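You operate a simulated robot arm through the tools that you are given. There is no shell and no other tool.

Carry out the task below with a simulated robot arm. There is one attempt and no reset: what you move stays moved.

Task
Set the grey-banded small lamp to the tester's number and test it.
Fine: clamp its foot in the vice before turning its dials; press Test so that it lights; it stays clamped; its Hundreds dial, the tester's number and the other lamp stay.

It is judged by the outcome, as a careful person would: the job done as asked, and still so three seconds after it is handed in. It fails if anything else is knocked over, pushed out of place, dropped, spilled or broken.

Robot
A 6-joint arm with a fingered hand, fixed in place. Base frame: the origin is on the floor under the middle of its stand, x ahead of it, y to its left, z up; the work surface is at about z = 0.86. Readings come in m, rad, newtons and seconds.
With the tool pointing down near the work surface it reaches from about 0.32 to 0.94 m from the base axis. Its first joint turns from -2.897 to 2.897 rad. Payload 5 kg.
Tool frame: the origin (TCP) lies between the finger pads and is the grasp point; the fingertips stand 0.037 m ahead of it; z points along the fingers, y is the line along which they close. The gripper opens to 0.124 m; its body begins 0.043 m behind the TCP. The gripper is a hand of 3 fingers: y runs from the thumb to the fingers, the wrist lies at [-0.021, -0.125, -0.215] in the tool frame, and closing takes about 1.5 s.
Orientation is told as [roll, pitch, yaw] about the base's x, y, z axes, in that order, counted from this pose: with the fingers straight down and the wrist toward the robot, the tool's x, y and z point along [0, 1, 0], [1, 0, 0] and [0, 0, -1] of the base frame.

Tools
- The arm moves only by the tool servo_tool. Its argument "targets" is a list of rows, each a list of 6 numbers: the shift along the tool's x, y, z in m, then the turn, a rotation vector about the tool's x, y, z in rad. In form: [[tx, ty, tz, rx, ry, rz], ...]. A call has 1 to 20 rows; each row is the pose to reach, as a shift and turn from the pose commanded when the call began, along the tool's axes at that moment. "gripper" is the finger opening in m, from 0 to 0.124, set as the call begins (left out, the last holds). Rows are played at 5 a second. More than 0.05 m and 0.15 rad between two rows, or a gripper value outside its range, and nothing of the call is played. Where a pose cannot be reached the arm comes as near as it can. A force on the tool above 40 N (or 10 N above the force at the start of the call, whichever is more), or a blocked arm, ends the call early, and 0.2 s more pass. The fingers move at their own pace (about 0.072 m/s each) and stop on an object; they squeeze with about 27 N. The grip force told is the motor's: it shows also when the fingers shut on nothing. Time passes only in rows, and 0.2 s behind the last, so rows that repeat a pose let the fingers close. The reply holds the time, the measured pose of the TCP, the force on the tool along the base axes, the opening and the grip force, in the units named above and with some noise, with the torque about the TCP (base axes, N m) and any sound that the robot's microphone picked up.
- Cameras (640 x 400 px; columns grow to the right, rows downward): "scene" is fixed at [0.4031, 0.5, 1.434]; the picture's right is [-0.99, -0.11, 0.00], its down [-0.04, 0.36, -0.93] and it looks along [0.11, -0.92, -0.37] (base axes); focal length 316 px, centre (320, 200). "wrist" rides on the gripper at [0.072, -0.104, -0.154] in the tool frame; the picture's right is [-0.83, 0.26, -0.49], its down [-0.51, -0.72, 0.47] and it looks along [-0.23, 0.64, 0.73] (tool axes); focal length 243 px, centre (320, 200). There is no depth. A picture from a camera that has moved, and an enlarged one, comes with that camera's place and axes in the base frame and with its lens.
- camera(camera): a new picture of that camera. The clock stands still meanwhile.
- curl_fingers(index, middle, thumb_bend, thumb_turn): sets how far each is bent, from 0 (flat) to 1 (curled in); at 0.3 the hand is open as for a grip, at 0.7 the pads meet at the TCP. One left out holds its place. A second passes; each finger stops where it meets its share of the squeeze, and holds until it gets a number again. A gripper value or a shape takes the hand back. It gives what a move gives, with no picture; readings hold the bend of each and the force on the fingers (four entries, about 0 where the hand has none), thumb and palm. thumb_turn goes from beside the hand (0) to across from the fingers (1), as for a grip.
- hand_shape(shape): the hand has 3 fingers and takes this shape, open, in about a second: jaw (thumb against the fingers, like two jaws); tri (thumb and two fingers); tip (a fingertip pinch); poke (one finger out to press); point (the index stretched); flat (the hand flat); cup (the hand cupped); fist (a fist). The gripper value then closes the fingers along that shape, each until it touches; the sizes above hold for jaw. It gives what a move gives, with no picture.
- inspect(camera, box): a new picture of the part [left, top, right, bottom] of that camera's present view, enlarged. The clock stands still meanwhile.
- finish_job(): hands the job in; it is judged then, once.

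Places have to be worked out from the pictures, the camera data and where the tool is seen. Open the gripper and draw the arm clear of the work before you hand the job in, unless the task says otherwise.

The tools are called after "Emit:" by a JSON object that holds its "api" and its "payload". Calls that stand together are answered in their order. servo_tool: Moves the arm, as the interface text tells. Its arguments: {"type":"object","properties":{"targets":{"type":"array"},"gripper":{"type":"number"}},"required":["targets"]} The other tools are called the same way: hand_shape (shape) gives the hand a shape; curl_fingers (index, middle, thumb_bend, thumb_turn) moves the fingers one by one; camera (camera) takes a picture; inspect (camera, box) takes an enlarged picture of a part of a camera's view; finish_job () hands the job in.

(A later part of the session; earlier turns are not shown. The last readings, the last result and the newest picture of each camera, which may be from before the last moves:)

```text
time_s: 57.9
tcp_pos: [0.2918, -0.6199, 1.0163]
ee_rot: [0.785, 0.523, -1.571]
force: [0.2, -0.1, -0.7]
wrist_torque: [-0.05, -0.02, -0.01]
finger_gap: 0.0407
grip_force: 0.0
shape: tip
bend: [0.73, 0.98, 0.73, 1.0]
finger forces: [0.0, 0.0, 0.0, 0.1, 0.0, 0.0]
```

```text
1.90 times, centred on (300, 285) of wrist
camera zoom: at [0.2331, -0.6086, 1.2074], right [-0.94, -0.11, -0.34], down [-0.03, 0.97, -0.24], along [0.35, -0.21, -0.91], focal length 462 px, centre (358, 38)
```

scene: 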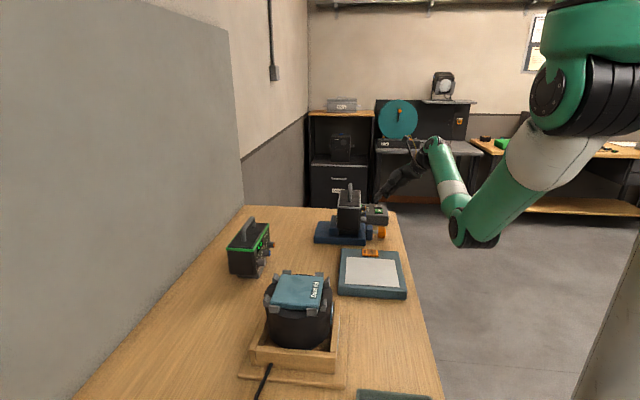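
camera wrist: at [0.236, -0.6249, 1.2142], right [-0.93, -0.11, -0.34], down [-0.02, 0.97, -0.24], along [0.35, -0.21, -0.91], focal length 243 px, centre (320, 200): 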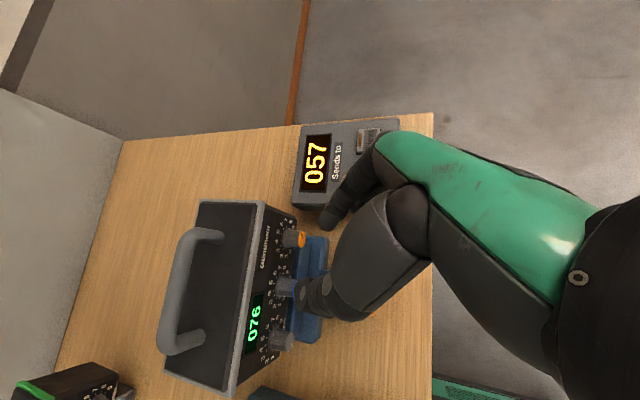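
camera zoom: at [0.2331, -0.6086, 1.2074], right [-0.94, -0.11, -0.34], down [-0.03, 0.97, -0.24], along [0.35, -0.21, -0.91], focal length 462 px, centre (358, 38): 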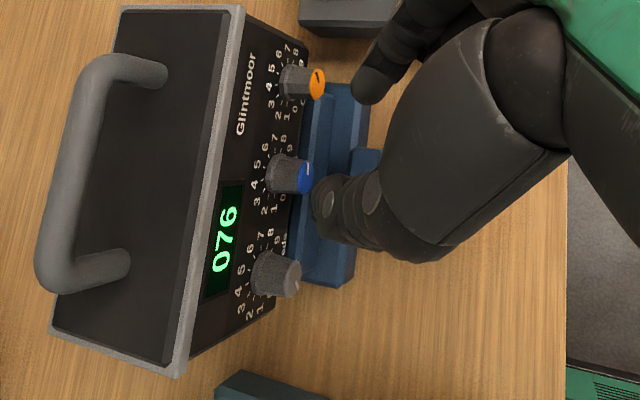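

Alignment checks out to ~2 mm. I advance along the fingers so the tips straddle the Tens dial.

Emit:
{"api": "servo_tool", "payload": {"targets": [[0, 0, 0.015, 0, 0, 0], [0, 0, 0.03, 0, 0, 0], [0, 0, 0.045, 0, 0, 0], [0, 0, 0.057, 0, 0, 0], [0, 0, 0.066, 0, 0, 0], [0, 0, 0.066, 0, 0, 0]]}}

Emit:
{"api": "inspect", "payload": {"camera": "wrist", "box": [220, 130, 400, 340]}}

Emit:
{"api": "inspect", "payload": {"camera": "scene", "box": [330, 150, 420, 250]}}

```text
time_s: 59.3
tcp_pos: [0.3371, -0.5967, 0.9769]
ee_rot: [0.785, 0.523, -1.571]
force: [-11.4, 0.0, 2.8]
wrist_torque: [-0.1, 0.25, -0.39]
finger_gap: 0.041
grip_force: 0.0
shape: tip
bend: [0.73, 0.98, 0.73, 1.0]
finger forces: [10.4, 0.0, 0.1, 0.0, 0.0, 0.0]
```

```text
1.90 times, centred on (310, 235) of wrist
camera zoom: at [0.2784, -0.585, 1.1673], right [-0.94, -0.11, -0.34], down [-0.02, 0.97, -0.24], along [0.35, -0.22, -0.91], focal length 462 px, centre (339, 133)
```

zoom: 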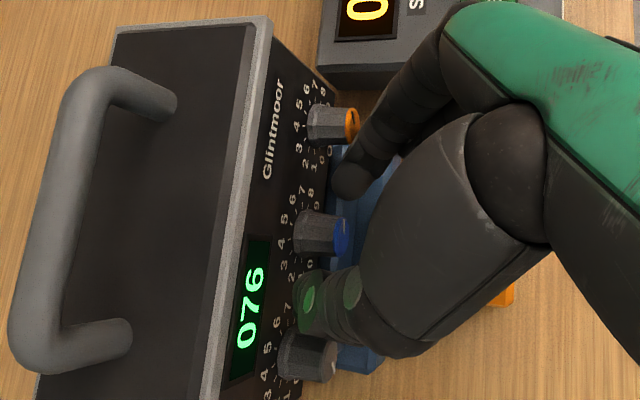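

```text
4.00 times, centred on (375, 200) of scene
camera zoom: at [0.4031, 0.5, 1.434], right [-0.99, -0.11, 0.0], down [-0.04, 0.36, -0.93], along [0.11, -0.92, -0.37], focal length 1263 px, centre (100, 200)
```

zoom: 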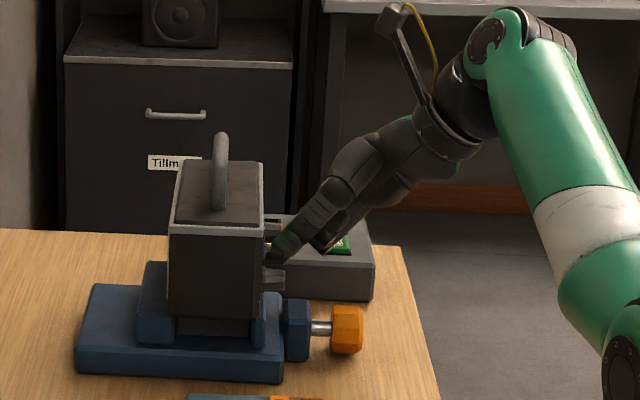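

The index tip touches the lamp's face (11 N); the dial is nicely straddled. I back off 5 mm and then close on the dial.

Emit:
{"api": "servo_tool", "payload": {"targets": [[0, 0, -0.005, 0, 0, 0], [0, 0, -0.005, 0, 0, 0]]}}

Emit:
{"api": "servo_tool", "payload": {"targets": [[0, 0, 0, 0, 0, 0], [0, 0, 0, 0, 0, 0], [0, 0, 0, 0, 0, 0], [0, 0, 0, 0, 0, 0], [0, 0, 0, 0, 0, 0], [0, 0, 0, 0, 0, 0]], "gripper": 0}}

Emit:
{"api": "inspect", "payload": {"camera": "wrist", "box": [220, 130, 400, 340]}}

```text
time_s: 59.9
tcp_pos: [0.3356, -0.5974, 0.9788]
ee_rot: [0.785, 0.523, -1.571]
force: [-2.8, 2.5, -1.6]
wrist_torque: [0.11, 0.08, -0.02]
finger_gap: 0.0404
grip_force: 0.1
shape: tip
bend: [0.73, 0.98, 0.73, 1.0]
finger forces: [3.8, 0.0, 0.1, 0.0, 0.0, 0.1]
```

```text
time_s: 61.3
tcp_pos: [0.3342, -0.5992, 0.9812]
ee_rot: [0.786, 0.52, -1.57]
force: [-6.9, 4.1, 26.3]
wrist_torque: [0.41, -0.41, 0.16]
finger_gap: 0.0085
grip_force: 26.7
shape: tip
bend: [0.73, 1.0, 0.67, 1.0]
finger forces: [18.1, 0.0, 0.1, 0.0, 35.8, 0.1]
```

```text
1.90 times, centred on (310, 235) of wrist
camera zoom: at [0.2757, -0.5858, 1.1718], right [-0.93, -0.11, -0.34], down [-0.02, 0.97, -0.24], along [0.35, -0.22, -0.91], focal length 462 px, centre (339, 133)
```

zoom: 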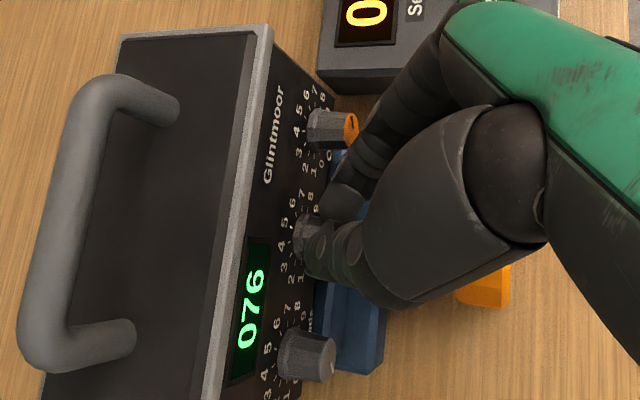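

The pinch sits high on the dial and pushes the hand back (45° tilt wedges it). I'll release, retreat, and re-approach with the fingers flatter (70° forward) so the pads lie along the dial.

Emit:
{"api": "servo_tool", "payload": {"targets": [[0, 0, 0, 0, 0, 0], [0, 0, 0, 0, 0, 0], [0, 0, 0, 0, 0, 0], [0, 0, -0.015, 0, 0, 0], [0, 0, -0.035, 0, 0, 0], [0, 0, -0.055, 0, 0, 0], [0, 0, -0.065, 0, 0, 0], [0, 0, -0.065, 0, 0, 0]], "gripper": 0.04}}

Emit:
{"api": "inspect", "payload": {"camera": "wrist", "box": [220, 180, 380, 390]}}

```text
time_s: 63.1
tcp_pos: [0.2896, -0.6218, 1.0165]
ee_rot: [0.785, 0.524, -1.57]
force: [-0.1, -0.7, -0.1]
wrist_torque: [0.01, 0.02, -0.01]
finger_gap: 0.0395
grip_force: 0.1
shape: tip
bend: [0.73, 0.98, 0.73, 1.0]
finger forces: [0.0, 0.0, 0.0, 0.0, 0.1, 0.1]
```

```text
1.90 times, centred on (300, 285) of wrist
camera zoom: at [0.23, -0.6099, 1.2093], right [-0.94, -0.11, -0.34], down [-0.03, 0.97, -0.24], along [0.35, -0.21, -0.91], focal length 462 px, centre (358, 38)
```

zoom: 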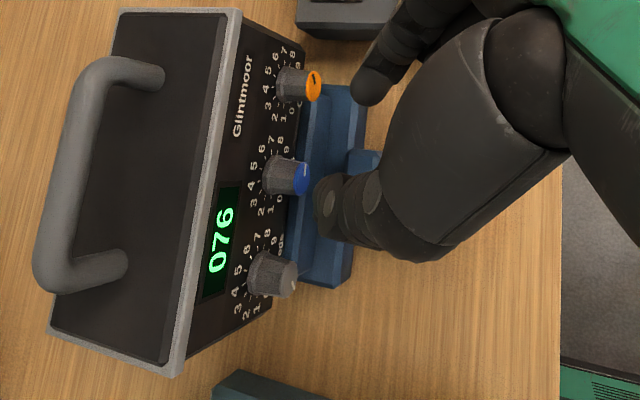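

Still 076 and lamp unmoved. Tilt the hand further forward (+25°) and shift to the new approach line.

Emit:
{"api": "servo_tool", "payload": {"targets": [[-0.01, 0, 0.004, 0, 0.11, 0], [-0.02, 0, 0.008, 0, 0.22, 0], [-0.03, 0, 0.012, 0, 0.33, 0], [-0.0396, 0, 0.0165, 0, 0.436, 0], [-0.0396, 0, 0.0165, 0, 0.436, 0]]}}

Emit:
{"api": "camera", "payload": {"camera": "wrist"}}

Emit:
{"api": "inspect", "payload": {"camera": "scene", "box": [320, 130, 440, 250]}}

```text
time_s: 64.3
tcp_pos: [0.2727, -0.6016, 0.9853]
ee_rot: [1.223, 0.524, -1.571]
force: [-0.6, 0.4, 0.1]
wrist_torque: [0.03, 0.01, 0.02]
finger_gap: 0.0395
grip_force: 0.0
shape: tip
bend: [0.73, 0.98, 0.73, 1.0]
finger forces: [0.0, 0.1, 0.0, 0.1, 0.0, 0.0]
```

```text
taken
camera wrist: at [0.1518, -0.5707, 1.1412], right [-0.75, 0.08, -0.66], down [0.27, 0.94, -0.19], along [0.61, -0.32, -0.73], focal length 243 px, centre (320, 200)
```

wrist: 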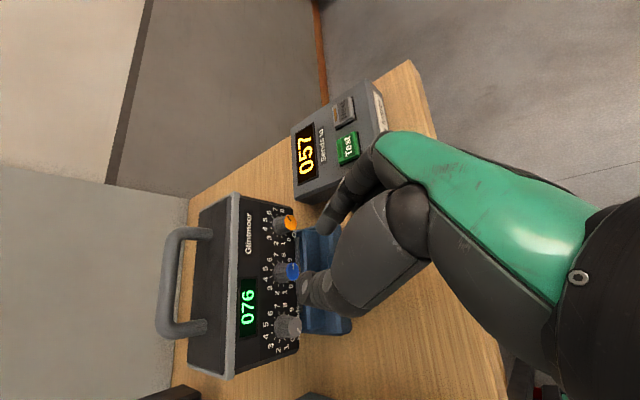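

```text
3.33 times, centred on (380, 190) of scene
camera zoom: at [0.4031, 0.5, 1.434], right [-0.99, -0.11, 0.0], down [-0.04, 0.36, -0.93], along [0.11, -0.92, -0.37], focal length 1052 px, centre (120, 233)
```

zoom: 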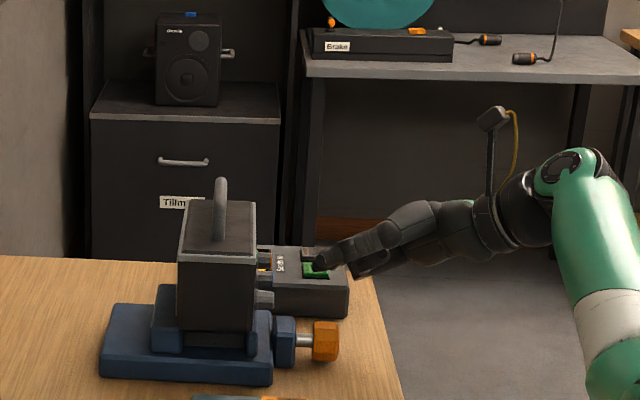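

Reached. I zoom to verify alignment with the Tens dial.

Emit:
{"api": "inspect", "payload": {"camera": "wrist", "box": [220, 180, 380, 360]}}

```text
2.22 times, centred on (300, 270) of wrist
camera zoom: at [0.1518, -0.5707, 1.1412], right [-0.75, 0.08, -0.66], down [0.27, 0.94, -0.19], along [0.61, -0.32, -0.73], focal length 539 px, centre (364, 44)
```

zoom: 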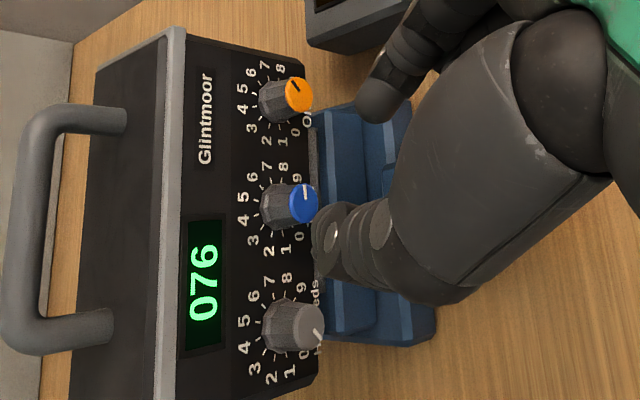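

Alignment is good; the pinch centre is ~3 mm toward the index side, so I shift 3 mm in tool −y and advance 6 cm, watching contact.

Emit:
{"api": "servo_tool", "payload": {"targets": [[0, -0.003, 0.015, 0, 0, 0], [0, -0.003, 0.03, 0, 0, 0], [0, -0.003, 0.045, 0, 0, 0], [0, -0.003, 0.055, 0, 0, 0], [0, -0.003, 0.062, 0, 0, 0], [0, -0.003, 0.062, 0, 0, 0]]}}

Emit:
{"api": "inspect", "payload": {"camera": "wrist", "box": [220, 130, 400, 330]}}

Emit:
{"api": "inspect", "payload": {"camera": "scene", "box": [340, 180, 410, 250]}}

```text
time_s: 65.7
tcp_pos: [0.3312, -0.5871, 0.9679]
ee_rot: [1.222, 0.525, -1.571]
force: [-1.2, 0.3, 0.6]
wrist_torque: [0.02, 0.02, -0.01]
finger_gap: 0.0395
grip_force: 0.1
shape: tip
bend: [0.73, 0.98, 0.73, 1.0]
finger forces: [0.1, 0.1, 0.1, 0.0, 0.1, 0.0]
```

```text
2.00 times, centred on (310, 230) of wrist
camera zoom: at [0.2109, -0.5571, 1.1238], right [-0.75, 0.08, -0.66], down [0.27, 0.94, -0.19], along [0.61, -0.32, -0.73], focal length 485 px, centre (340, 140)
```

zoom: 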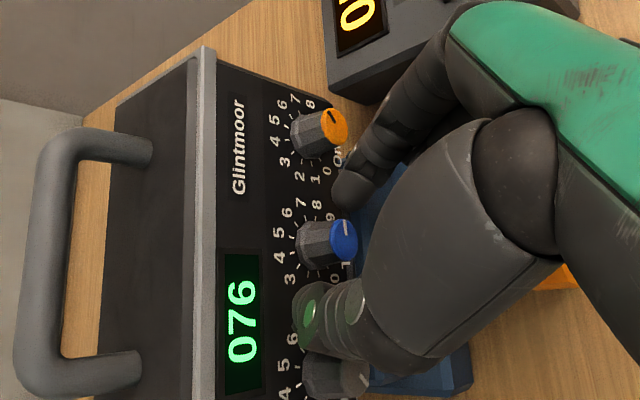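

```text
5.71 times, centred on (375, 215) of scene
camera zoom: at [0.4031, 0.5, 1.434], right [-0.99, -0.11, 0.0], down [-0.04, 0.36, -0.93], along [0.11, -0.92, -0.37], focal length 1804 px, centre (6, 114)
```

zoom: 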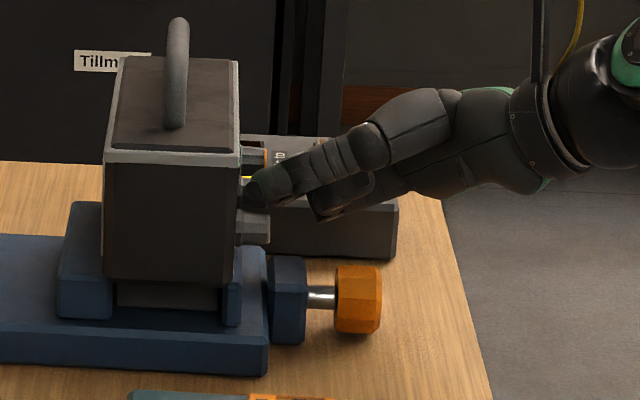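

No contact and the dial sits between the pads. Close the pinch here.

Emit:
{"api": "servo_tool", "payload": {"targets": [[0, 0, 0.003, 0, 0, 0], [0, 0, 0.003, 0, 0, 0], [0, 0, 0.003, 0, 0, 0], [0, 0, 0.003, 0, 0, 0], [0, 0, 0.003, 0, 0, 0], [0, 0, 0.003, 0, 0, 0]], "gripper": 0}}

Emit:
{"api": "inspect", "payload": {"camera": "wrist", "box": [220, 130, 400, 330]}}

Emit:
{"api": "inspect", "payload": {"camera": "scene", "box": [340, 180, 410, 250]}}

```text
time_s: 67.1
tcp_pos: [0.3339, -0.5877, 0.9667]
ee_rot: [1.222, 0.525, -1.571]
force: [-1.2, -1.4, 1.0]
wrist_torque: [-0.03, -0.01, -0.11]
finger_gap: 0.0148
grip_force: 26.9
shape: tip
bend: [0.72, 1.0, 0.73, 1.0]
finger forces: [23.8, 0.0, 0.1, 0.0, 23.0, 0.0]
```

```text
2.00 times, centred on (310, 230) of wrist
camera zoom: at [0.2136, -0.5568, 1.123], right [-0.75, 0.08, -0.66], down [0.27, 0.94, -0.19], along [0.61, -0.32, -0.73], focal length 485 px, centre (340, 140)
```

zoom: 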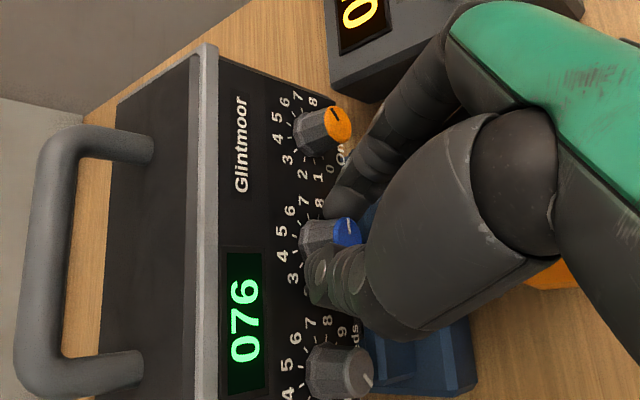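

```text
5.71 times, centred on (375, 215) of scene
camera zoom: at [0.4031, 0.5, 1.434], right [-0.99, -0.11, 0.0], down [-0.04, 0.36, -0.93], along [0.11, -0.92, -0.37], focal length 1804 px, centre (6, 114)
```

zoom: 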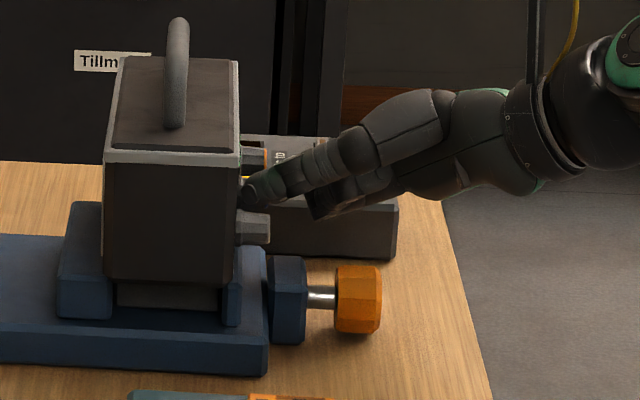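

Balanced pinch on the Tens dial (24/23 N, almost no net force). I rotate −30° (counter-clockwise seen from the front) about the dial axis and watch the display.

Emit:
{"api": "servo_tool", "payload": {"targets": [[-0.00029, -0.00097, 0.0001, -0.0298, 0, -0.082], [-0.00065, -0.0019, 0.00024, -0.0595, 0, -0.1641], [-0.00109, -0.00281, 0.00039, -0.0893, 0, -0.2461], [-0.0016, -0.00367, 0.00058, -0.119, 0, -0.3281], [-0.00218, -0.00447, 0.00079, -0.1488, 0, -0.4101], [-0.00283, -0.00523, 0.00103, -0.1785, 0, -0.4922], [-0.00283, -0.00523, 0.00103, -0.1785, 0, -0.4922]]}}

Emit:
{"api": "camera", "payload": {"camera": "wrist"}}

Emit:
{"api": "inspect", "payload": {"camera": "scene", "box": [340, 180, 410, 250]}}

```text
time_s: 68.7
tcp_pos: [0.3337, -0.5817, 0.9657]
ee_rot: [1.223, -0.004, -1.571]
force: [-1.4, -2.3, 0.7]
wrist_torque: [-0.03, -0.04, -0.15]
finger_gap: 0.0148
grip_force: 27.0
shape: tip
bend: [0.72, 1.0, 0.73, 1.0]
finger forces: [25.5, 0.0, 0.0, 0.0, 23.0, 0.0]
```

```text
taken
camera wrist: at [0.2134, -0.4768, 1.087], right [-0.75, -0.26, -0.61], down [0.27, 0.72, -0.64], along [0.61, -0.64, -0.47], focal length 243 px, centre (320, 200)
```

wrist: 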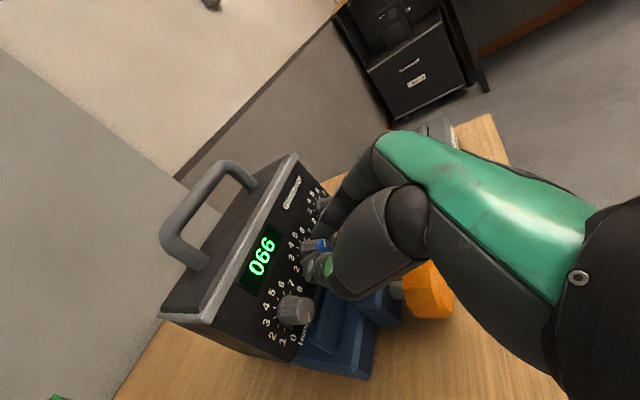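

```text
5.71 times, centred on (375, 215) of scene
camera zoom: at [0.4031, 0.5, 1.434], right [-0.99, -0.11, 0.0], down [-0.04, 0.36, -0.93], along [0.11, -0.92, -0.37], focal length 1804 px, centre (6, 114)
```

zoom: 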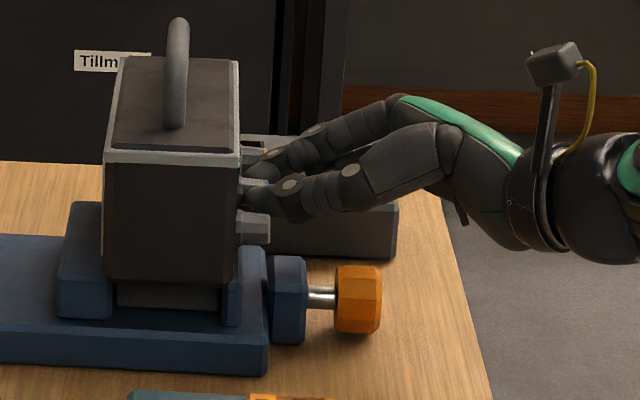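

Display reads 066 – 30° per digit confirmed. I continue another −15° first to check reach, keeping the grip.

Emit:
{"api": "servo_tool", "payload": {"targets": [[-0.00029, -0.00097, 0.0001, -0.0298, 0, -0.082], [-0.00065, -0.0019, 0.00024, -0.0595, 0, -0.1641], [-0.00109, -0.00281, 0.00039, -0.0893, 0, -0.2461], [-0.00109, -0.00281, 0.00039, -0.0893, 0, -0.2461]]}}

Emit:
{"api": "camera", "payload": {"camera": "wrist"}}

Emit:
{"api": "camera", "payload": {"camera": "scene"}}

```text
time_s: 69.7
tcp_pos: [0.3351, -0.5809, 0.9659]
ee_rot: [1.224, -0.264, -1.57]
force: [-0.4, -3.3, -0.1]
wrist_torque: [-0.04, 0.0, -0.18]
finger_gap: 0.0143
grip_force: 27.4
shape: tip
bend: [0.72, 1.0, 0.73, 1.0]
finger forces: [25.0, 0.0, 0.1, 0.0, 22.0, 0.1]
```

```text
taken
camera wrist: at [0.2134, -0.4466, 1.055], right [-0.75, -0.41, -0.52], down [0.27, 0.53, -0.8], along [0.61, -0.74, -0.29], focal length 243 px, centre (320, 200)
```

wrist: 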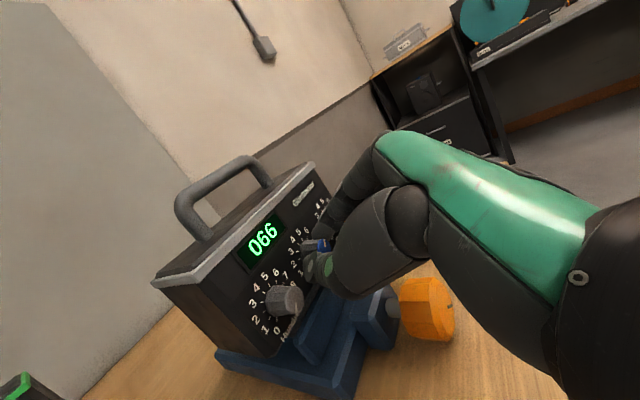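

```text
taken
```

scene: 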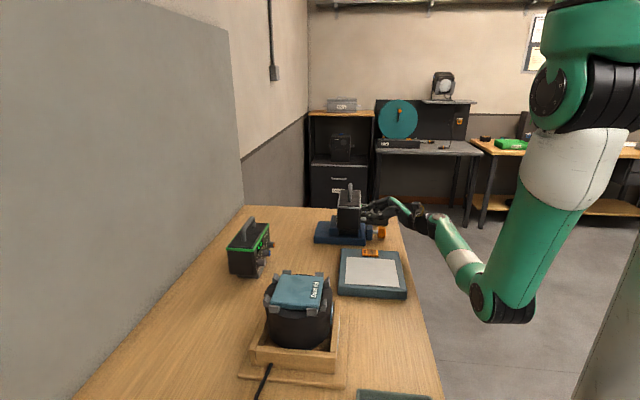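

Reachable and clear. Continue the remaining −15°.

Emit:
{"api": "servo_tool", "payload": {"targets": [[-0.00029, -0.00097, 0.0001, -0.0298, 0, -0.082], [-0.00065, -0.0019, 0.00024, -0.0595, 0, -0.1641], [-0.00109, -0.00281, 0.00039, -0.0893, 0, -0.2461], [-0.00109, -0.00281, 0.00039, -0.0893, 0, -0.2461]]}}

Emit:
{"api": "camera", "payload": {"camera": "wrist"}}

Emit:
{"api": "inspect", "payload": {"camera": "scene", "box": [330, 170, 480, 290]}}

```text
time_s: 70.7
tcp_pos: [0.3327, -0.577, 0.9632]
ee_rot: [1.222, -0.526, -1.569]
force: [8.6, -4.7, 1.7]
wrist_torque: [-0.06, -0.18, -0.18]
finger_gap: 0.0146
grip_force: 26.9
shape: tip
bend: [0.72, 1.0, 0.73, 1.0]
finger forces: [25.6, 0.0, 0.0, 0.0, 20.3, 0.0]
```

```text
taken
camera wrist: at [0.2126, -0.4255, 1.0157], right [-0.75, -0.53, -0.4], down [0.27, 0.31, -0.91], along [0.61, -0.79, -0.08], focal length 243 px, centre (320, 200)
```

wrist: 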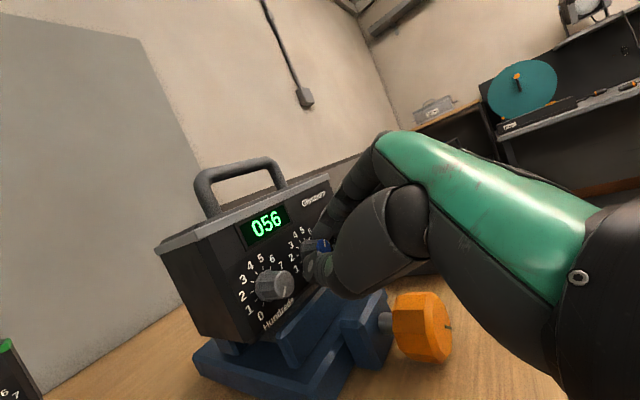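

```text
3.33 times, centred on (405, 230) of scene
camera zoom: at [0.4031, 0.5, 1.434], right [-0.99, -0.11, 0.0], down [-0.04, 0.36, -0.93], along [0.11, -0.92, -0.37], focal length 1052 px, centre (37, 100)
```

zoom: 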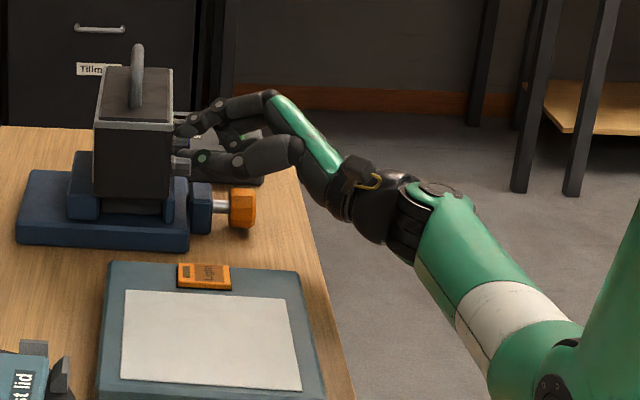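

Display reads 056: Tens is done. I open the pinch and retreat along the fingers.

Emit:
{"api": "servo_tool", "payload": {"targets": [[0, 0, 0, 0, 0, 0], [0, 0, 0, 0, 0, 0], [0, 0, 0, 0, 0, 0], [0, 0, -0.015, 0, 0, 0], [0, 0, -0.035, 0, 0, 0], [0, 0, -0.055, 0, 0, 0], [0, 0, -0.07, 0, 0, 0], [0, 0, -0.07, 0, 0, 0]], "gripper": 0.04}}

Emit:
{"api": "camera", "payload": {"camera": "wrist"}}

```text
time_s: 72.5
tcp_pos: [0.2681, -0.5645, 0.9841]
ee_rot: [1.223, -0.524, -1.57]
force: [0.0, 0.5, -0.2]
wrist_torque: [-0.03, 0.01, -0.01]
finger_gap: 0.0396
grip_force: 0.1
shape: tip
bend: [0.73, 0.98, 0.73, 1.0]
finger forces: [0.1, 0.0, 0.0, 0.1, 0.0, 0.0]
```

```text
taken
camera wrist: at [0.1475, -0.4134, 1.0367], right [-0.75, -0.53, -0.4], down [0.27, 0.31, -0.91], along [0.61, -0.79, -0.09], focal length 243 px, centre (320, 200)
```

wrist: 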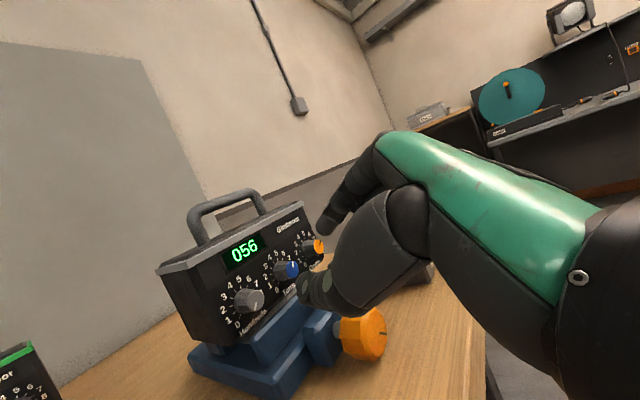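

Still 056 after release. Now roll the hand +45° (to +15°) while shifting sideways to line up with the Ones dial at y≈−0.64.

Emit:
{"api": "servo_tool", "payload": {"targets": [[-0.0055, 0.0121, 0.0022, 0.0446, 0, 0.123], [-0.011, 0.0242, 0.0044, 0.0892, 0, 0.246], [-0.0166, 0.0363, 0.0066, 0.1339, 0, 0.369], [-0.0221, 0.0484, 0.0087, 0.1785, 0, 0.492], [-0.0277, 0.0605, 0.0109, 0.2231, 0, 0.615], [-0.0332, 0.0726, 0.0131, 0.2677, 0, 0.7379], [-0.0332, 0.0726, 0.0131, 0.2677, 0, 0.7379]], "gripper": 0.036}}

Emit:
{"api": "inspect", "payload": {"camera": "wrist", "box": [200, 150, 400, 350]}}

Emit:
{"api": "camera", "payload": {"camera": "scene"}}

```text
time_s: 74.1
tcp_pos: [0.2705, -0.6449, 0.9898]
ee_rot: [1.222, 0.263, -1.572]
force: [-0.3, 0.2, 0.6]
wrist_torque: [0.05, -0.03, 0.02]
finger_gap: 0.0367
grip_force: 0.0
shape: tip
bend: [0.73, 0.98, 0.74, 1.0]
finger forces: [0.1, 0.0, 0.1, 0.0, 0.0, 0.0]
```

```text
2.00 times, centred on (300, 250) of wrist
camera zoom: at [0.1491, -0.5752, 1.1331], right [-0.75, -0.09, -0.66], down [0.27, 0.86, -0.43], along [0.61, -0.5, -0.62], focal length 485 px, centre (360, 100)
```

zoom: 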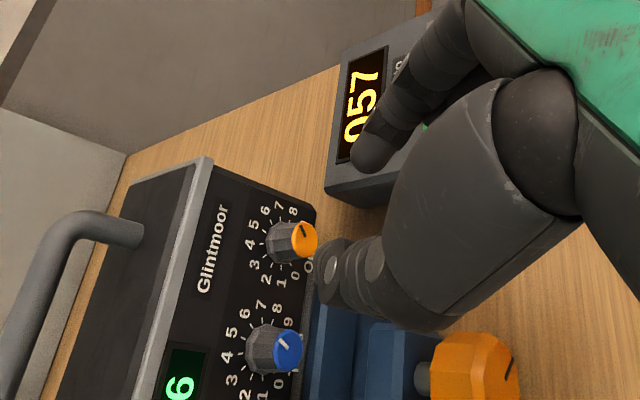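

```text
taken
```

scene: 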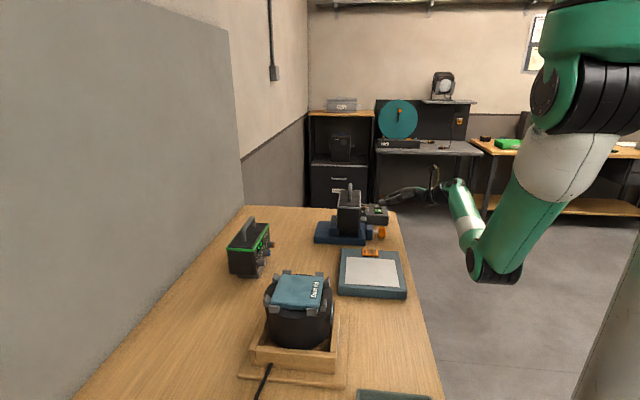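

Ones dial lies between the tips (thumb gap ~6 mm, index ~10 mm; ~5 mm clear of the Tens dial). I advance 6.6 cm along the fingers.

Emit:
{"api": "servo_tool", "payload": {"targets": [[0, 0.001, 0.015, 0, 0, 0], [0, 0.001, 0.03, 0, 0, 0], [0, 0.001, 0.042, 0, 0, 0], [0, 0.001, 0.052, 0, 0, 0], [0, 0.001, 0.06, 0, 0, 0], [0, 0.001, 0.066, 0, 0, 0], [0, 0.001, 0.066, 0, 0, 0]]}}

Emit:
{"api": "inspect", "payload": {"camera": "wrist", "box": [200, 130, 400, 330]}}

```text
time_s: 75.7
tcp_pos: [0.3314, -0.641, 0.9684]
ee_rot: [1.22, 0.262, -1.571]
force: [0.3, 0.5, -0.6]
wrist_torque: [-0.03, -0.01, 0.0]
finger_gap: 0.0366
grip_force: 0.0
shape: tip
bend: [0.73, 0.98, 0.74, 1.0]
finger forces: [0.0, 0.0, 0.0, 0.0, 0.0, 0.0]
```

```text
2.00 times, centred on (300, 230) of wrist
camera zoom: at [0.2111, -0.5697, 1.1113], right [-0.75, -0.09, -0.66], down [0.27, 0.86, -0.43], along [0.61, -0.5, -0.62], focal length 485 px, centre (360, 140)
```

zoom: 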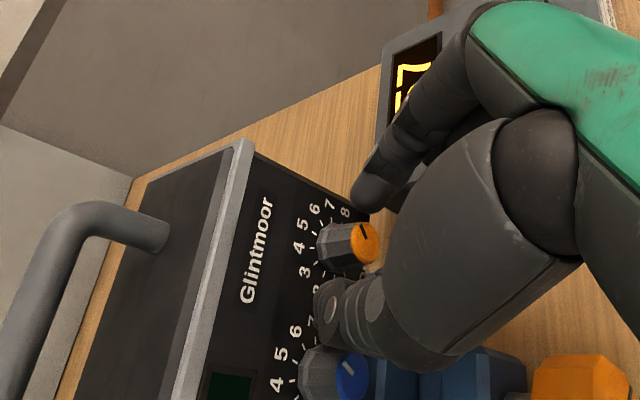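

No contact; the Ones dial is straddled. Close the pinch.

Emit:
{"api": "servo_tool", "payload": {"targets": [[0, 0, 0.002, 0, 0, 0], [0, 0, 0.002, 0, 0, 0], [0, 0, 0.002, 0, 0, 0], [0, 0, 0.002, 0, 0, 0], [0, 0, 0.002, 0, 0, 0], [0, 0, 0.002, 0, 0, 0]], "gripper": 0}}

Emit:
{"api": "inspect", "payload": {"camera": "wrist", "box": [200, 130, 400, 330]}}

```text
time_s: 77.1
tcp_pos: [0.3338, -0.6402, 0.9666]
ee_rot: [1.221, 0.262, -1.571]
force: [-1.3, -2.4, 2.0]
wrist_torque: [0.0, -0.04, -0.18]
finger_gap: 0.0144
grip_force: 26.4
shape: tip
bend: [0.71, 1.0, 0.73, 1.0]
finger forces: [24.9, 0.0, 0.1, 0.0, 22.2, 0.0]
```

```text
2.00 times, centred on (300, 230) of wrist
camera zoom: at [0.2126, -0.5695, 1.111], right [-0.75, -0.1, -0.66], down [0.27, 0.86, -0.43], along [0.61, -0.5, -0.62], focal length 485 px, centre (360, 140)
```

zoom: 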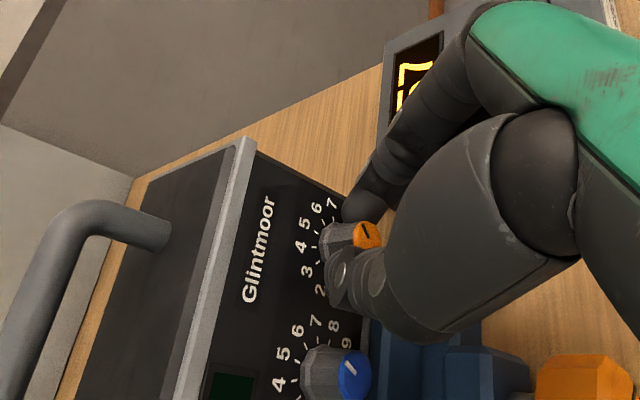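

Balanced pinch on Ones. Rotate +30° (clockwise from the front) about the dial axis.

Emit:
{"api": "servo_tool", "payload": {"targets": [[0.00021, 0.00099, -8e-05, 0.0298, 0, 0.082], [0.00033, 0.002, -0.00012, 0.0595, 0, 0.1641], [0.00037, 0.00301, -0.00013, 0.0893, 0, 0.2461], [0.00032, 0.00403, -0.00012, 0.119, 0, 0.3281], [0.0002, 0.00503, -7e-05, 0.1488, 0, 0.4101], [0, 0.00603, 0, 0.1785, 0, 0.4922], [0, 0.00603, 0, 0.1785, 0, 0.4922]]}}

Emit:
{"api": "camera", "payload": {"camera": "wrist"}}

```text
time_s: 78.7
tcp_pos: [0.3327, -0.6467, 0.9651]
ee_rot: [1.222, 0.786, -1.573]
force: [2.1, 0.8, 2.8]
wrist_torque: [0.05, -0.09, -0.06]
finger_gap: 0.0142
grip_force: 27.1
shape: tip
bend: [0.71, 1.0, 0.73, 1.0]
finger forces: [23.4, 0.0, 0.0, 0.0, 25.3, 0.0]
```

```text
taken
camera wrist: at [0.2124, -0.6567, 1.1243], right [-0.75, 0.25, -0.62], down [0.27, 0.96, 0.06], along [0.61, -0.12, -0.78], focal length 243 px, centre (320, 200)
```

wrist: 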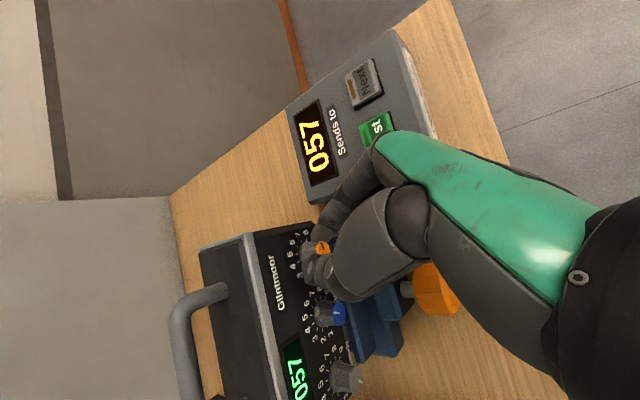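

The lamp display reads 057. I zoom to confirm, then release and retreat.

Emit:
{"api": "inspect", "payload": {"camera": "wrist", "box": [190, 220, 390, 400]}}

Emit:
{"api": "servo_tool", "payload": {"targets": [[0, 0, 0, 0, 0, 0], [0, 0, 0, 0, 0, 0], [0, 0, 0, 0, 0, 0], [0, 0, -0.015, 0, 0, 0], [0, 0, -0.035, 0, 0, 0], [0, 0, -0.055, 0, 0, 0], [0, 0, -0.07, 0, 0, 0], [0, 0, -0.07, 0, 0, 0]], "gripper": 0.038}}

Emit:
{"api": "camera", "payload": {"camera": "wrist"}}

```text
2.22 times, centred on (290, 310) of wrist
camera zoom: at [0.2124, -0.6567, 1.1243], right [-0.75, 0.25, -0.62], down [0.27, 0.96, 0.06], along [0.61, -0.12, -0.78], focal length 539 px, centre (387, -44)
```

zoom: 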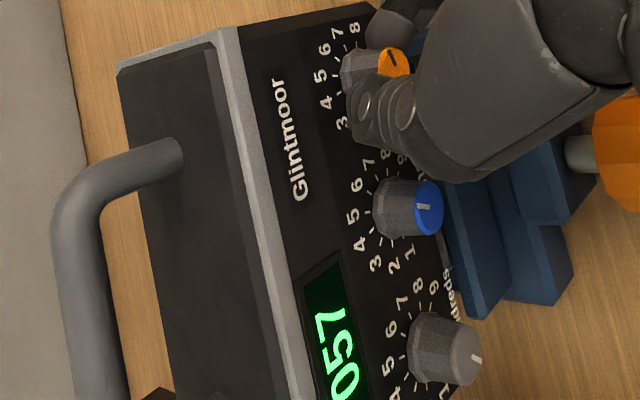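

```text
time_s: 80.5
tcp_pos: [0.2683, -0.6634, 0.9821]
ee_rot: [1.221, 0.785, -1.57]
force: [-0.4, -0.3, 0.0]
wrist_torque: [-0.01, -0.02, -0.01]
finger_gap: 0.0374
grip_force: 0.1
shape: tip
bend: [0.73, 0.98, 0.74, 1.0]
finger forces: [0.0, 0.0, 0.0, 0.0, 0.1, 0.0]
```

```text
taken
camera wrist: at [0.1476, -0.6737, 1.1425], right [-0.75, 0.25, -0.62], down [0.27, 0.96, 0.06], along [0.61, -0.12, -0.78], focal length 243 px, centre (320, 200)
```

wrist: 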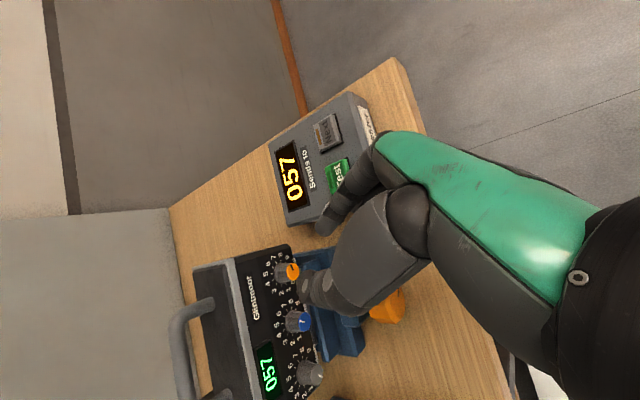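

Emit:
{"api": "inspect", "payload": {"camera": "wrist", "box": [190, 230, 340, 400]}}

Emit:
{"api": "inspect", "payload": {"camera": "wrist", "box": [250, 80, 410, 240]}}

Emit:
{"api": "inspect", "payload": {"camera": "scene", "box": [315, 175, 415, 250]}}

```text
2.35 times, centred on (265, 315) of wrist
camera zoom: at [0.1476, -0.6737, 1.1425], right [-0.75, 0.25, -0.62], down [0.27, 0.96, 0.06], along [0.61, -0.12, -0.78], focal length 571 px, centre (449, -71)
```

zoom: 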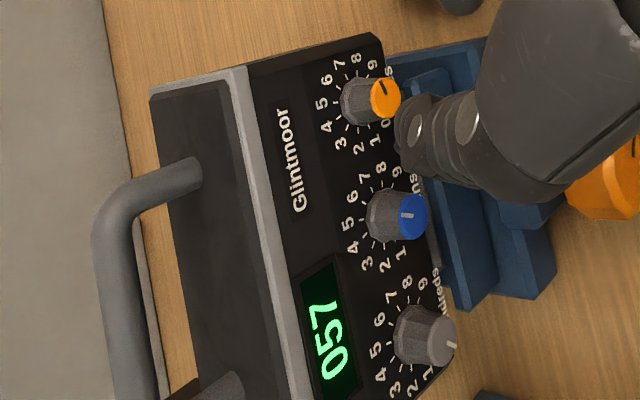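

```text
2.50 times, centred on (330, 160) of wrist
camera zoom: at [0.1476, -0.6737, 1.1425], right [-0.75, 0.25, -0.62], down [0.27, 0.96, 0.06], along [0.61, -0.12, -0.78], focal length 606 px, centre (295, 300)
```

zoom: 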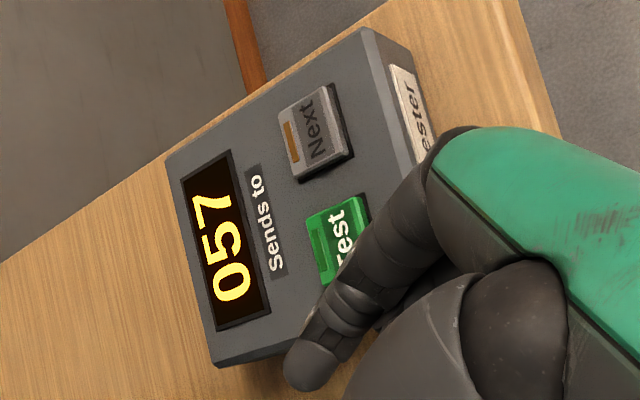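

```text
5.33 times, centred on (365, 212) of scene
camera zoom: at [0.4031, 0.5, 1.434], right [-0.99, -0.11, 0.0], down [-0.04, 0.36, -0.93], along [0.11, -0.92, -0.37], focal length 1684 px, centre (80, 133)
```

zoom: 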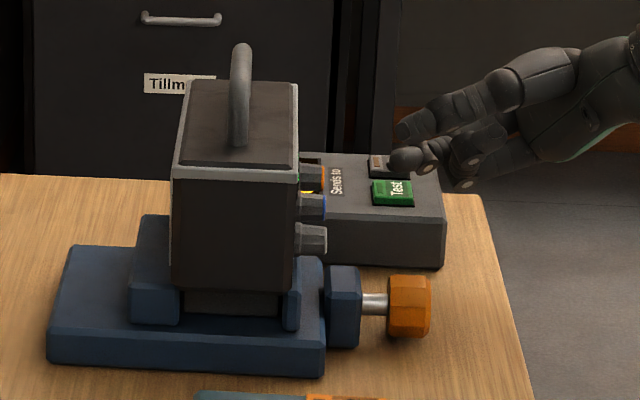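

Lamp shows 057, tester 057. I zoom tightly at the dials to confirm that the pointers sit well on their digits.

Emit:
{"api": "inspect", "payload": {"camera": "wrist", "box": [255, 245, 325, 395]}}

```text
2.67 times, centred on (290, 320) of wrist
camera zoom: at [0.1476, -0.6737, 1.1425], right [-0.75, 0.25, -0.62], down [0.27, 0.96, 0.06], along [0.61, -0.12, -0.78], focal length 647 px, centre (400, -120)
```

zoom: 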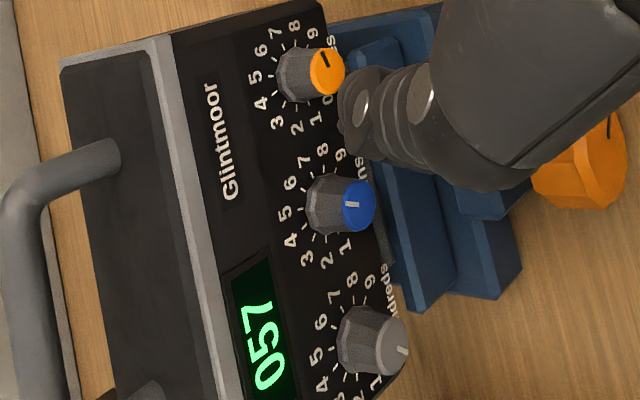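

I want to verify how centred the pointers are; zoom tighter on the Tens and Ones faces.

Emit:
{"api": "inspect", "payload": {"camera": "wrist", "box": [280, 305, 315, 330]}}

Emit:
{"api": "inspect", "payload": {"camera": "wrist", "box": [270, 258, 305, 283]}}

Emit:
{"api": "inspect", "payload": {"camera": "wrist", "box": [290, 355, 330, 390]}}

```text
16.00 times, centred on (298, 318) of wrist
camera zoom: at [0.1476, -0.6737, 1.1425], right [-0.75, 0.25, -0.62], down [0.27, 0.96, 0.06], along [0.61, -0.12, -0.78], focal length 3882 px, centre (680, -1680)
```

zoom: 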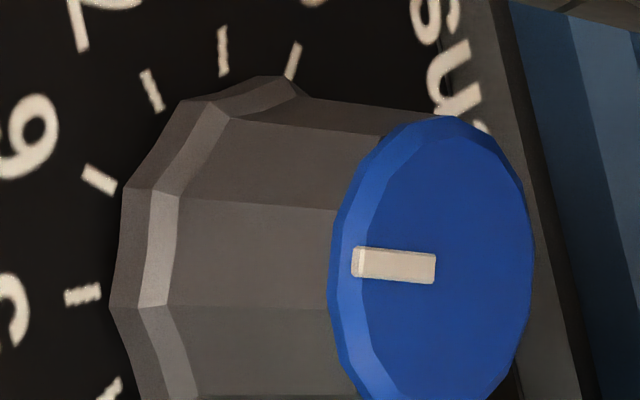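

```text
16.00 times, centred on (288, 270) of wrist
camera zoom: at [0.1476, -0.6737, 1.1425], right [-0.75, 0.25, -0.62], down [0.27, 0.96, 0.06], along [0.61, -0.12, -0.78], focal length 3882 px, centre (840, -928)
```

zoom: 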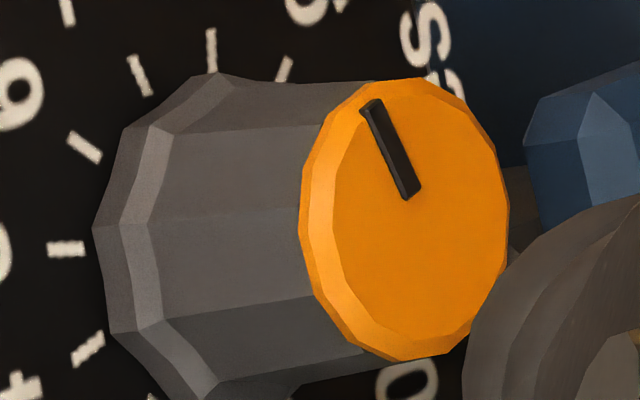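

```text
11.43 times, centred on (310, 372) of wrist
camera zoom: at [0.1476, -0.6737, 1.1425], right [-0.75, 0.25, -0.62], down [0.27, 0.96, 0.06], along [0.61, -0.12, -0.78], focal length 2773 px, centre (434, -1771)
```

zoom: 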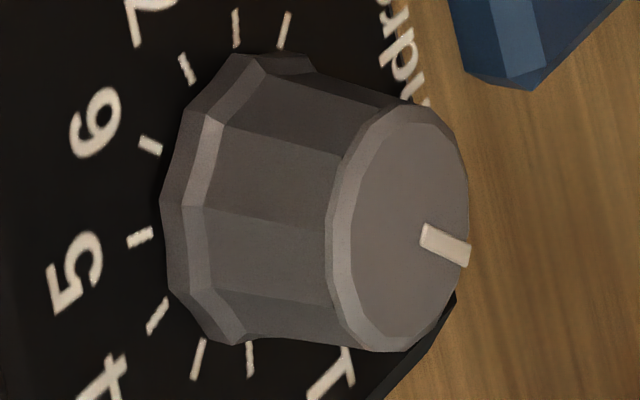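

Measured pointer angles: Hundreds ≈0, Ones ≈7.0, but Tens ≈5.4 – close to the 5/6 boundary although it reads 5. I'll nudge it ~11° back to sit on 5: go to the Tens approach line again at roll +30°.

Emit:
{"api": "servo_tool", "payload": {"targets": [[-0.013, -0.0161, 0.0063, -0.0298, 0, -0.082], [-0.026, -0.0323, 0.0126, -0.0595, 0, -0.1641], [-0.0389, -0.0484, 0.0189, -0.0893, 0, -0.2461], [-0.0389, -0.0484, 0.0189, -0.0893, 0, -0.2461]], "gripper": 0.038}}

Emit:
{"api": "inspect", "payload": {"camera": "wrist", "box": [220, 180, 380, 360]}}

Emit:
{"api": "inspect", "payload": {"camera": "wrist", "box": [285, 255, 325, 285]}}

```text
time_s: 81.5
tcp_pos: [0.2724, -0.5982, 0.9844]
ee_rot: [1.222, 0.52, -1.573]
force: [0.4, 0.1, -0.1]
wrist_torque: [-0.01, -0.02, -0.02]
finger_gap: 0.0379
grip_force: 0.0
shape: tip
bend: [0.73, 0.98, 0.74, 1.0]
finger forces: [0.1, 0.1, 0.0, 0.1, 0.0, 0.1]
```

```text
2.22 times, centred on (300, 270) of wrist
camera zoom: at [0.1517, -0.5661, 1.1424], right [-0.75, 0.08, -0.66], down [0.27, 0.94, -0.19], along [0.61, -0.32, -0.73], focal length 539 px, centre (364, 44)
```

zoom: 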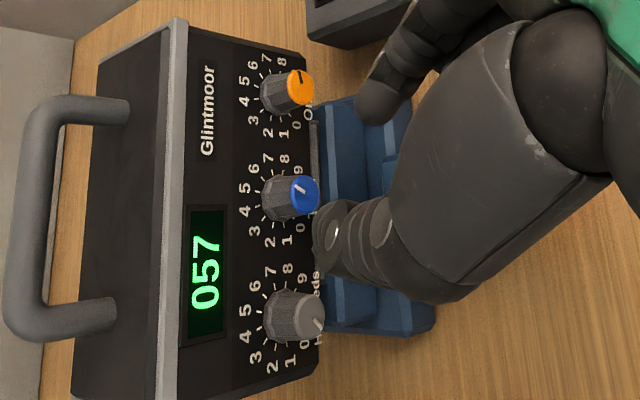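

```text
13.33 times, centred on (305, 270) of wrist
camera zoom: at [0.1517, -0.5661, 1.1424], right [-0.75, 0.08, -0.66], down [0.27, 0.94, -0.19], along [0.61, -0.32, -0.73], focal length 3235 px, centre (520, -733)
```

zoom: 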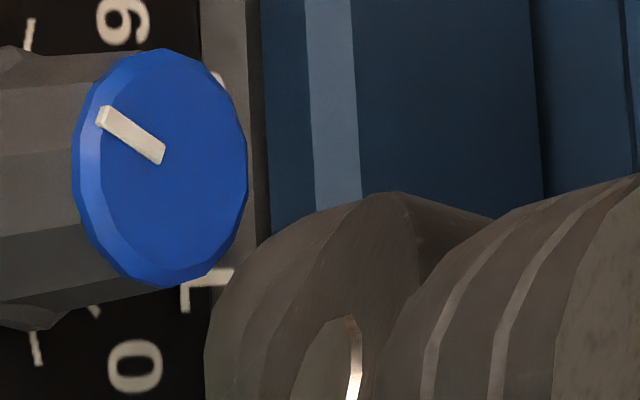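

Tens pointer measures ~26° from vertical versus 15° for digit 5. I advance onto the dial again and close.

Emit:
{"api": "servo_tool", "payload": {"targets": [[0, 0, 0.015, 0, 0, 0], [0, 0, 0.03, 0, 0, 0], [0, 0, 0.045, 0, 0, 0], [0, 0, 0.055, 0, 0, 0], [0, 0, 0.064, 0, 0, 0], [0, 0, 0.064, 0, 0, 0]]}}

Emit:
{"api": "servo_tool", "payload": {"targets": [[0, 0, 0.001, 0, 0, 0], [0, 0, 0.001, 0, 0, 0], [0, 0, 0.001, 0, 0, 0], [0, 0, 0.001, 0, 0, 0], [0, 0, 0.001, 0, 0, 0], [0, 0, 0.001, 0, 0, 0]], "gripper": 0}}

Emit:
{"api": "inspect", "payload": {"camera": "wrist", "box": [220, 130, 400, 330]}}

```text
time_s: 82.9
tcp_pos: [0.331, -0.5865, 0.9667]
ee_rot: [1.219, 0.522, -1.57]
force: [-0.1, -0.3, 0.4]
wrist_torque: [0.0, 0.01, -0.03]
finger_gap: 0.0377
grip_force: 0.1
shape: tip
bend: [0.73, 0.98, 0.74, 1.0]
finger forces: [0.0, 0.1, 0.0, 0.1, 0.1, 0.0]
```

```text
time_s: 84.3
tcp_pos: [0.3344, -0.5868, 0.9661]
ee_rot: [1.221, 0.524, -1.572]
force: [0.5, -0.9, 0.7]
wrist_torque: [0.04, 0.03, -0.06]
finger_gap: 0.0146
grip_force: 27.3
shape: tip
bend: [0.72, 1.0, 0.73, 1.0]
finger forces: [23.4, 0.0, 0.1, 0.1, 23.0, 0.0]
```

```text
2.00 times, centred on (310, 230) of wrist
camera zoom: at [0.2123, -0.556, 1.1228], right [-0.75, 0.08, -0.66], down [0.27, 0.94, -0.19], along [0.61, -0.32, -0.73], focal length 485 px, centre (340, 140)
```

zoom: 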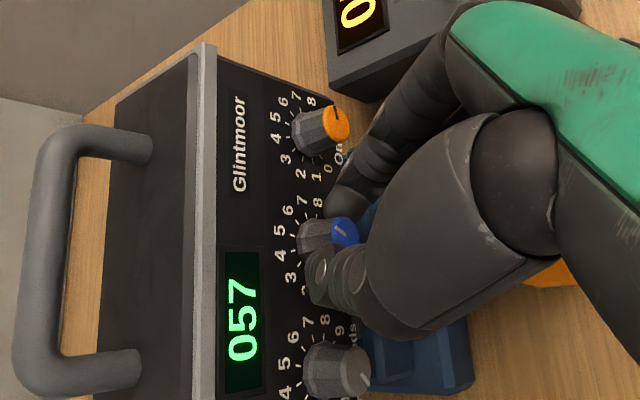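

Gripped evenly. Rotate −11° to centre the Tens pointer on 5.

Emit:
{"api": "servo_tool", "payload": {"targets": [[-0.0004, -0.00103, 0.00014, -0.0327, 0, -0.09], [-0.00095, -0.00207, 0.00034, -0.0655, 0, -0.1805], [-0.00095, -0.00207, 0.00034, -0.0655, 0, -0.1805], [-0.00095, -0.00207, 0.00034, -0.0655, 0, -0.1805]]}}

Emit:
{"api": "servo_tool", "payload": {"targets": [[0, 0, 0, 0, 0, 0], [0, 0, 0, 0, 0, 0], [0, 0, 0, 0, 0, 0], [0, 0, -0.015, 0, 0, 0], [0, 0, -0.035, 0, 0, 0], [0, 0, -0.055, 0, 0, 0], [0, 0, -0.07, 0, 0, 0], [0, 0, -0.07, 0, 0, 0]], "gripper": 0.034}}

Emit:
{"api": "inspect", "payload": {"camera": "wrist", "box": [220, 180, 380, 360]}}

Emit:
{"api": "inspect", "payload": {"camera": "wrist", "box": [285, 255, 325, 285]}}

```text
time_s: 85.3
tcp_pos: [0.3326, -0.5844, 0.9661]
ee_rot: [1.222, 0.333, -1.57]
force: [2.7, -5.1, 0.0]
wrist_torque: [-0.06, 0.06, -0.21]
finger_gap: 0.0143
grip_force: 26.5
shape: tip
bend: [0.72, 1.0, 0.73, 1.0]
finger forces: [27.0, 0.1, 0.1, 0.0, 21.7, 0.0]
```

```text
time_s: 87.1
tcp_pos: [0.2671, -0.5912, 0.9893]
ee_rot: [1.222, 0.33, -1.571]
force: [-0.7, 0.5, 0.7]
wrist_torque: [0.01, -0.01, 0.01]
finger_gap: 0.0337
grip_force: 0.1
shape: tip
bend: [0.73, 0.98, 0.74, 1.0]
finger forces: [0.0, 0.1, 0.0, 0.0, 0.0, 0.0]
```

```text
2.22 times, centred on (300, 270) of wrist
camera zoom: at [0.1463, -0.5315, 1.1375], right [-0.75, -0.05, -0.66], down [0.27, 0.89, -0.37], along [0.61, -0.45, -0.65], focal length 539 px, centre (364, 44)
```

zoom: 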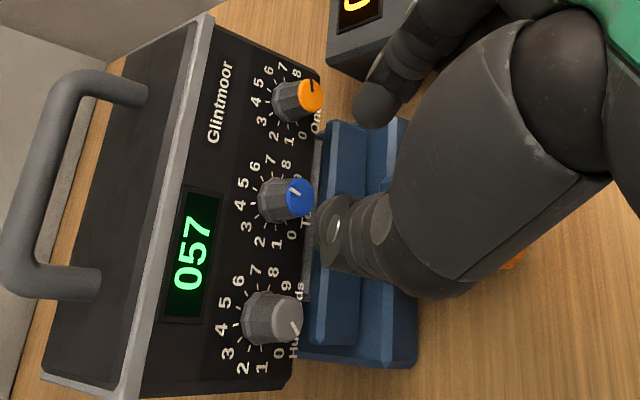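

```text
13.33 times, centred on (305, 270) of wrist
camera zoom: at [0.1463, -0.5315, 1.1375], right [-0.75, -0.05, -0.66], down [0.27, 0.89, -0.37], along [0.61, -0.45, -0.65], focal length 3235 px, centre (520, -733)
```

zoom: 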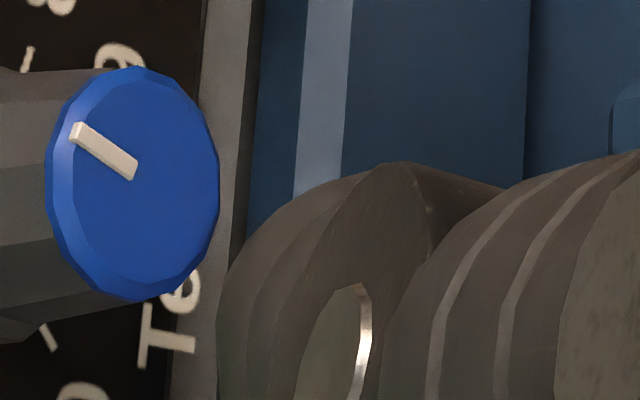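

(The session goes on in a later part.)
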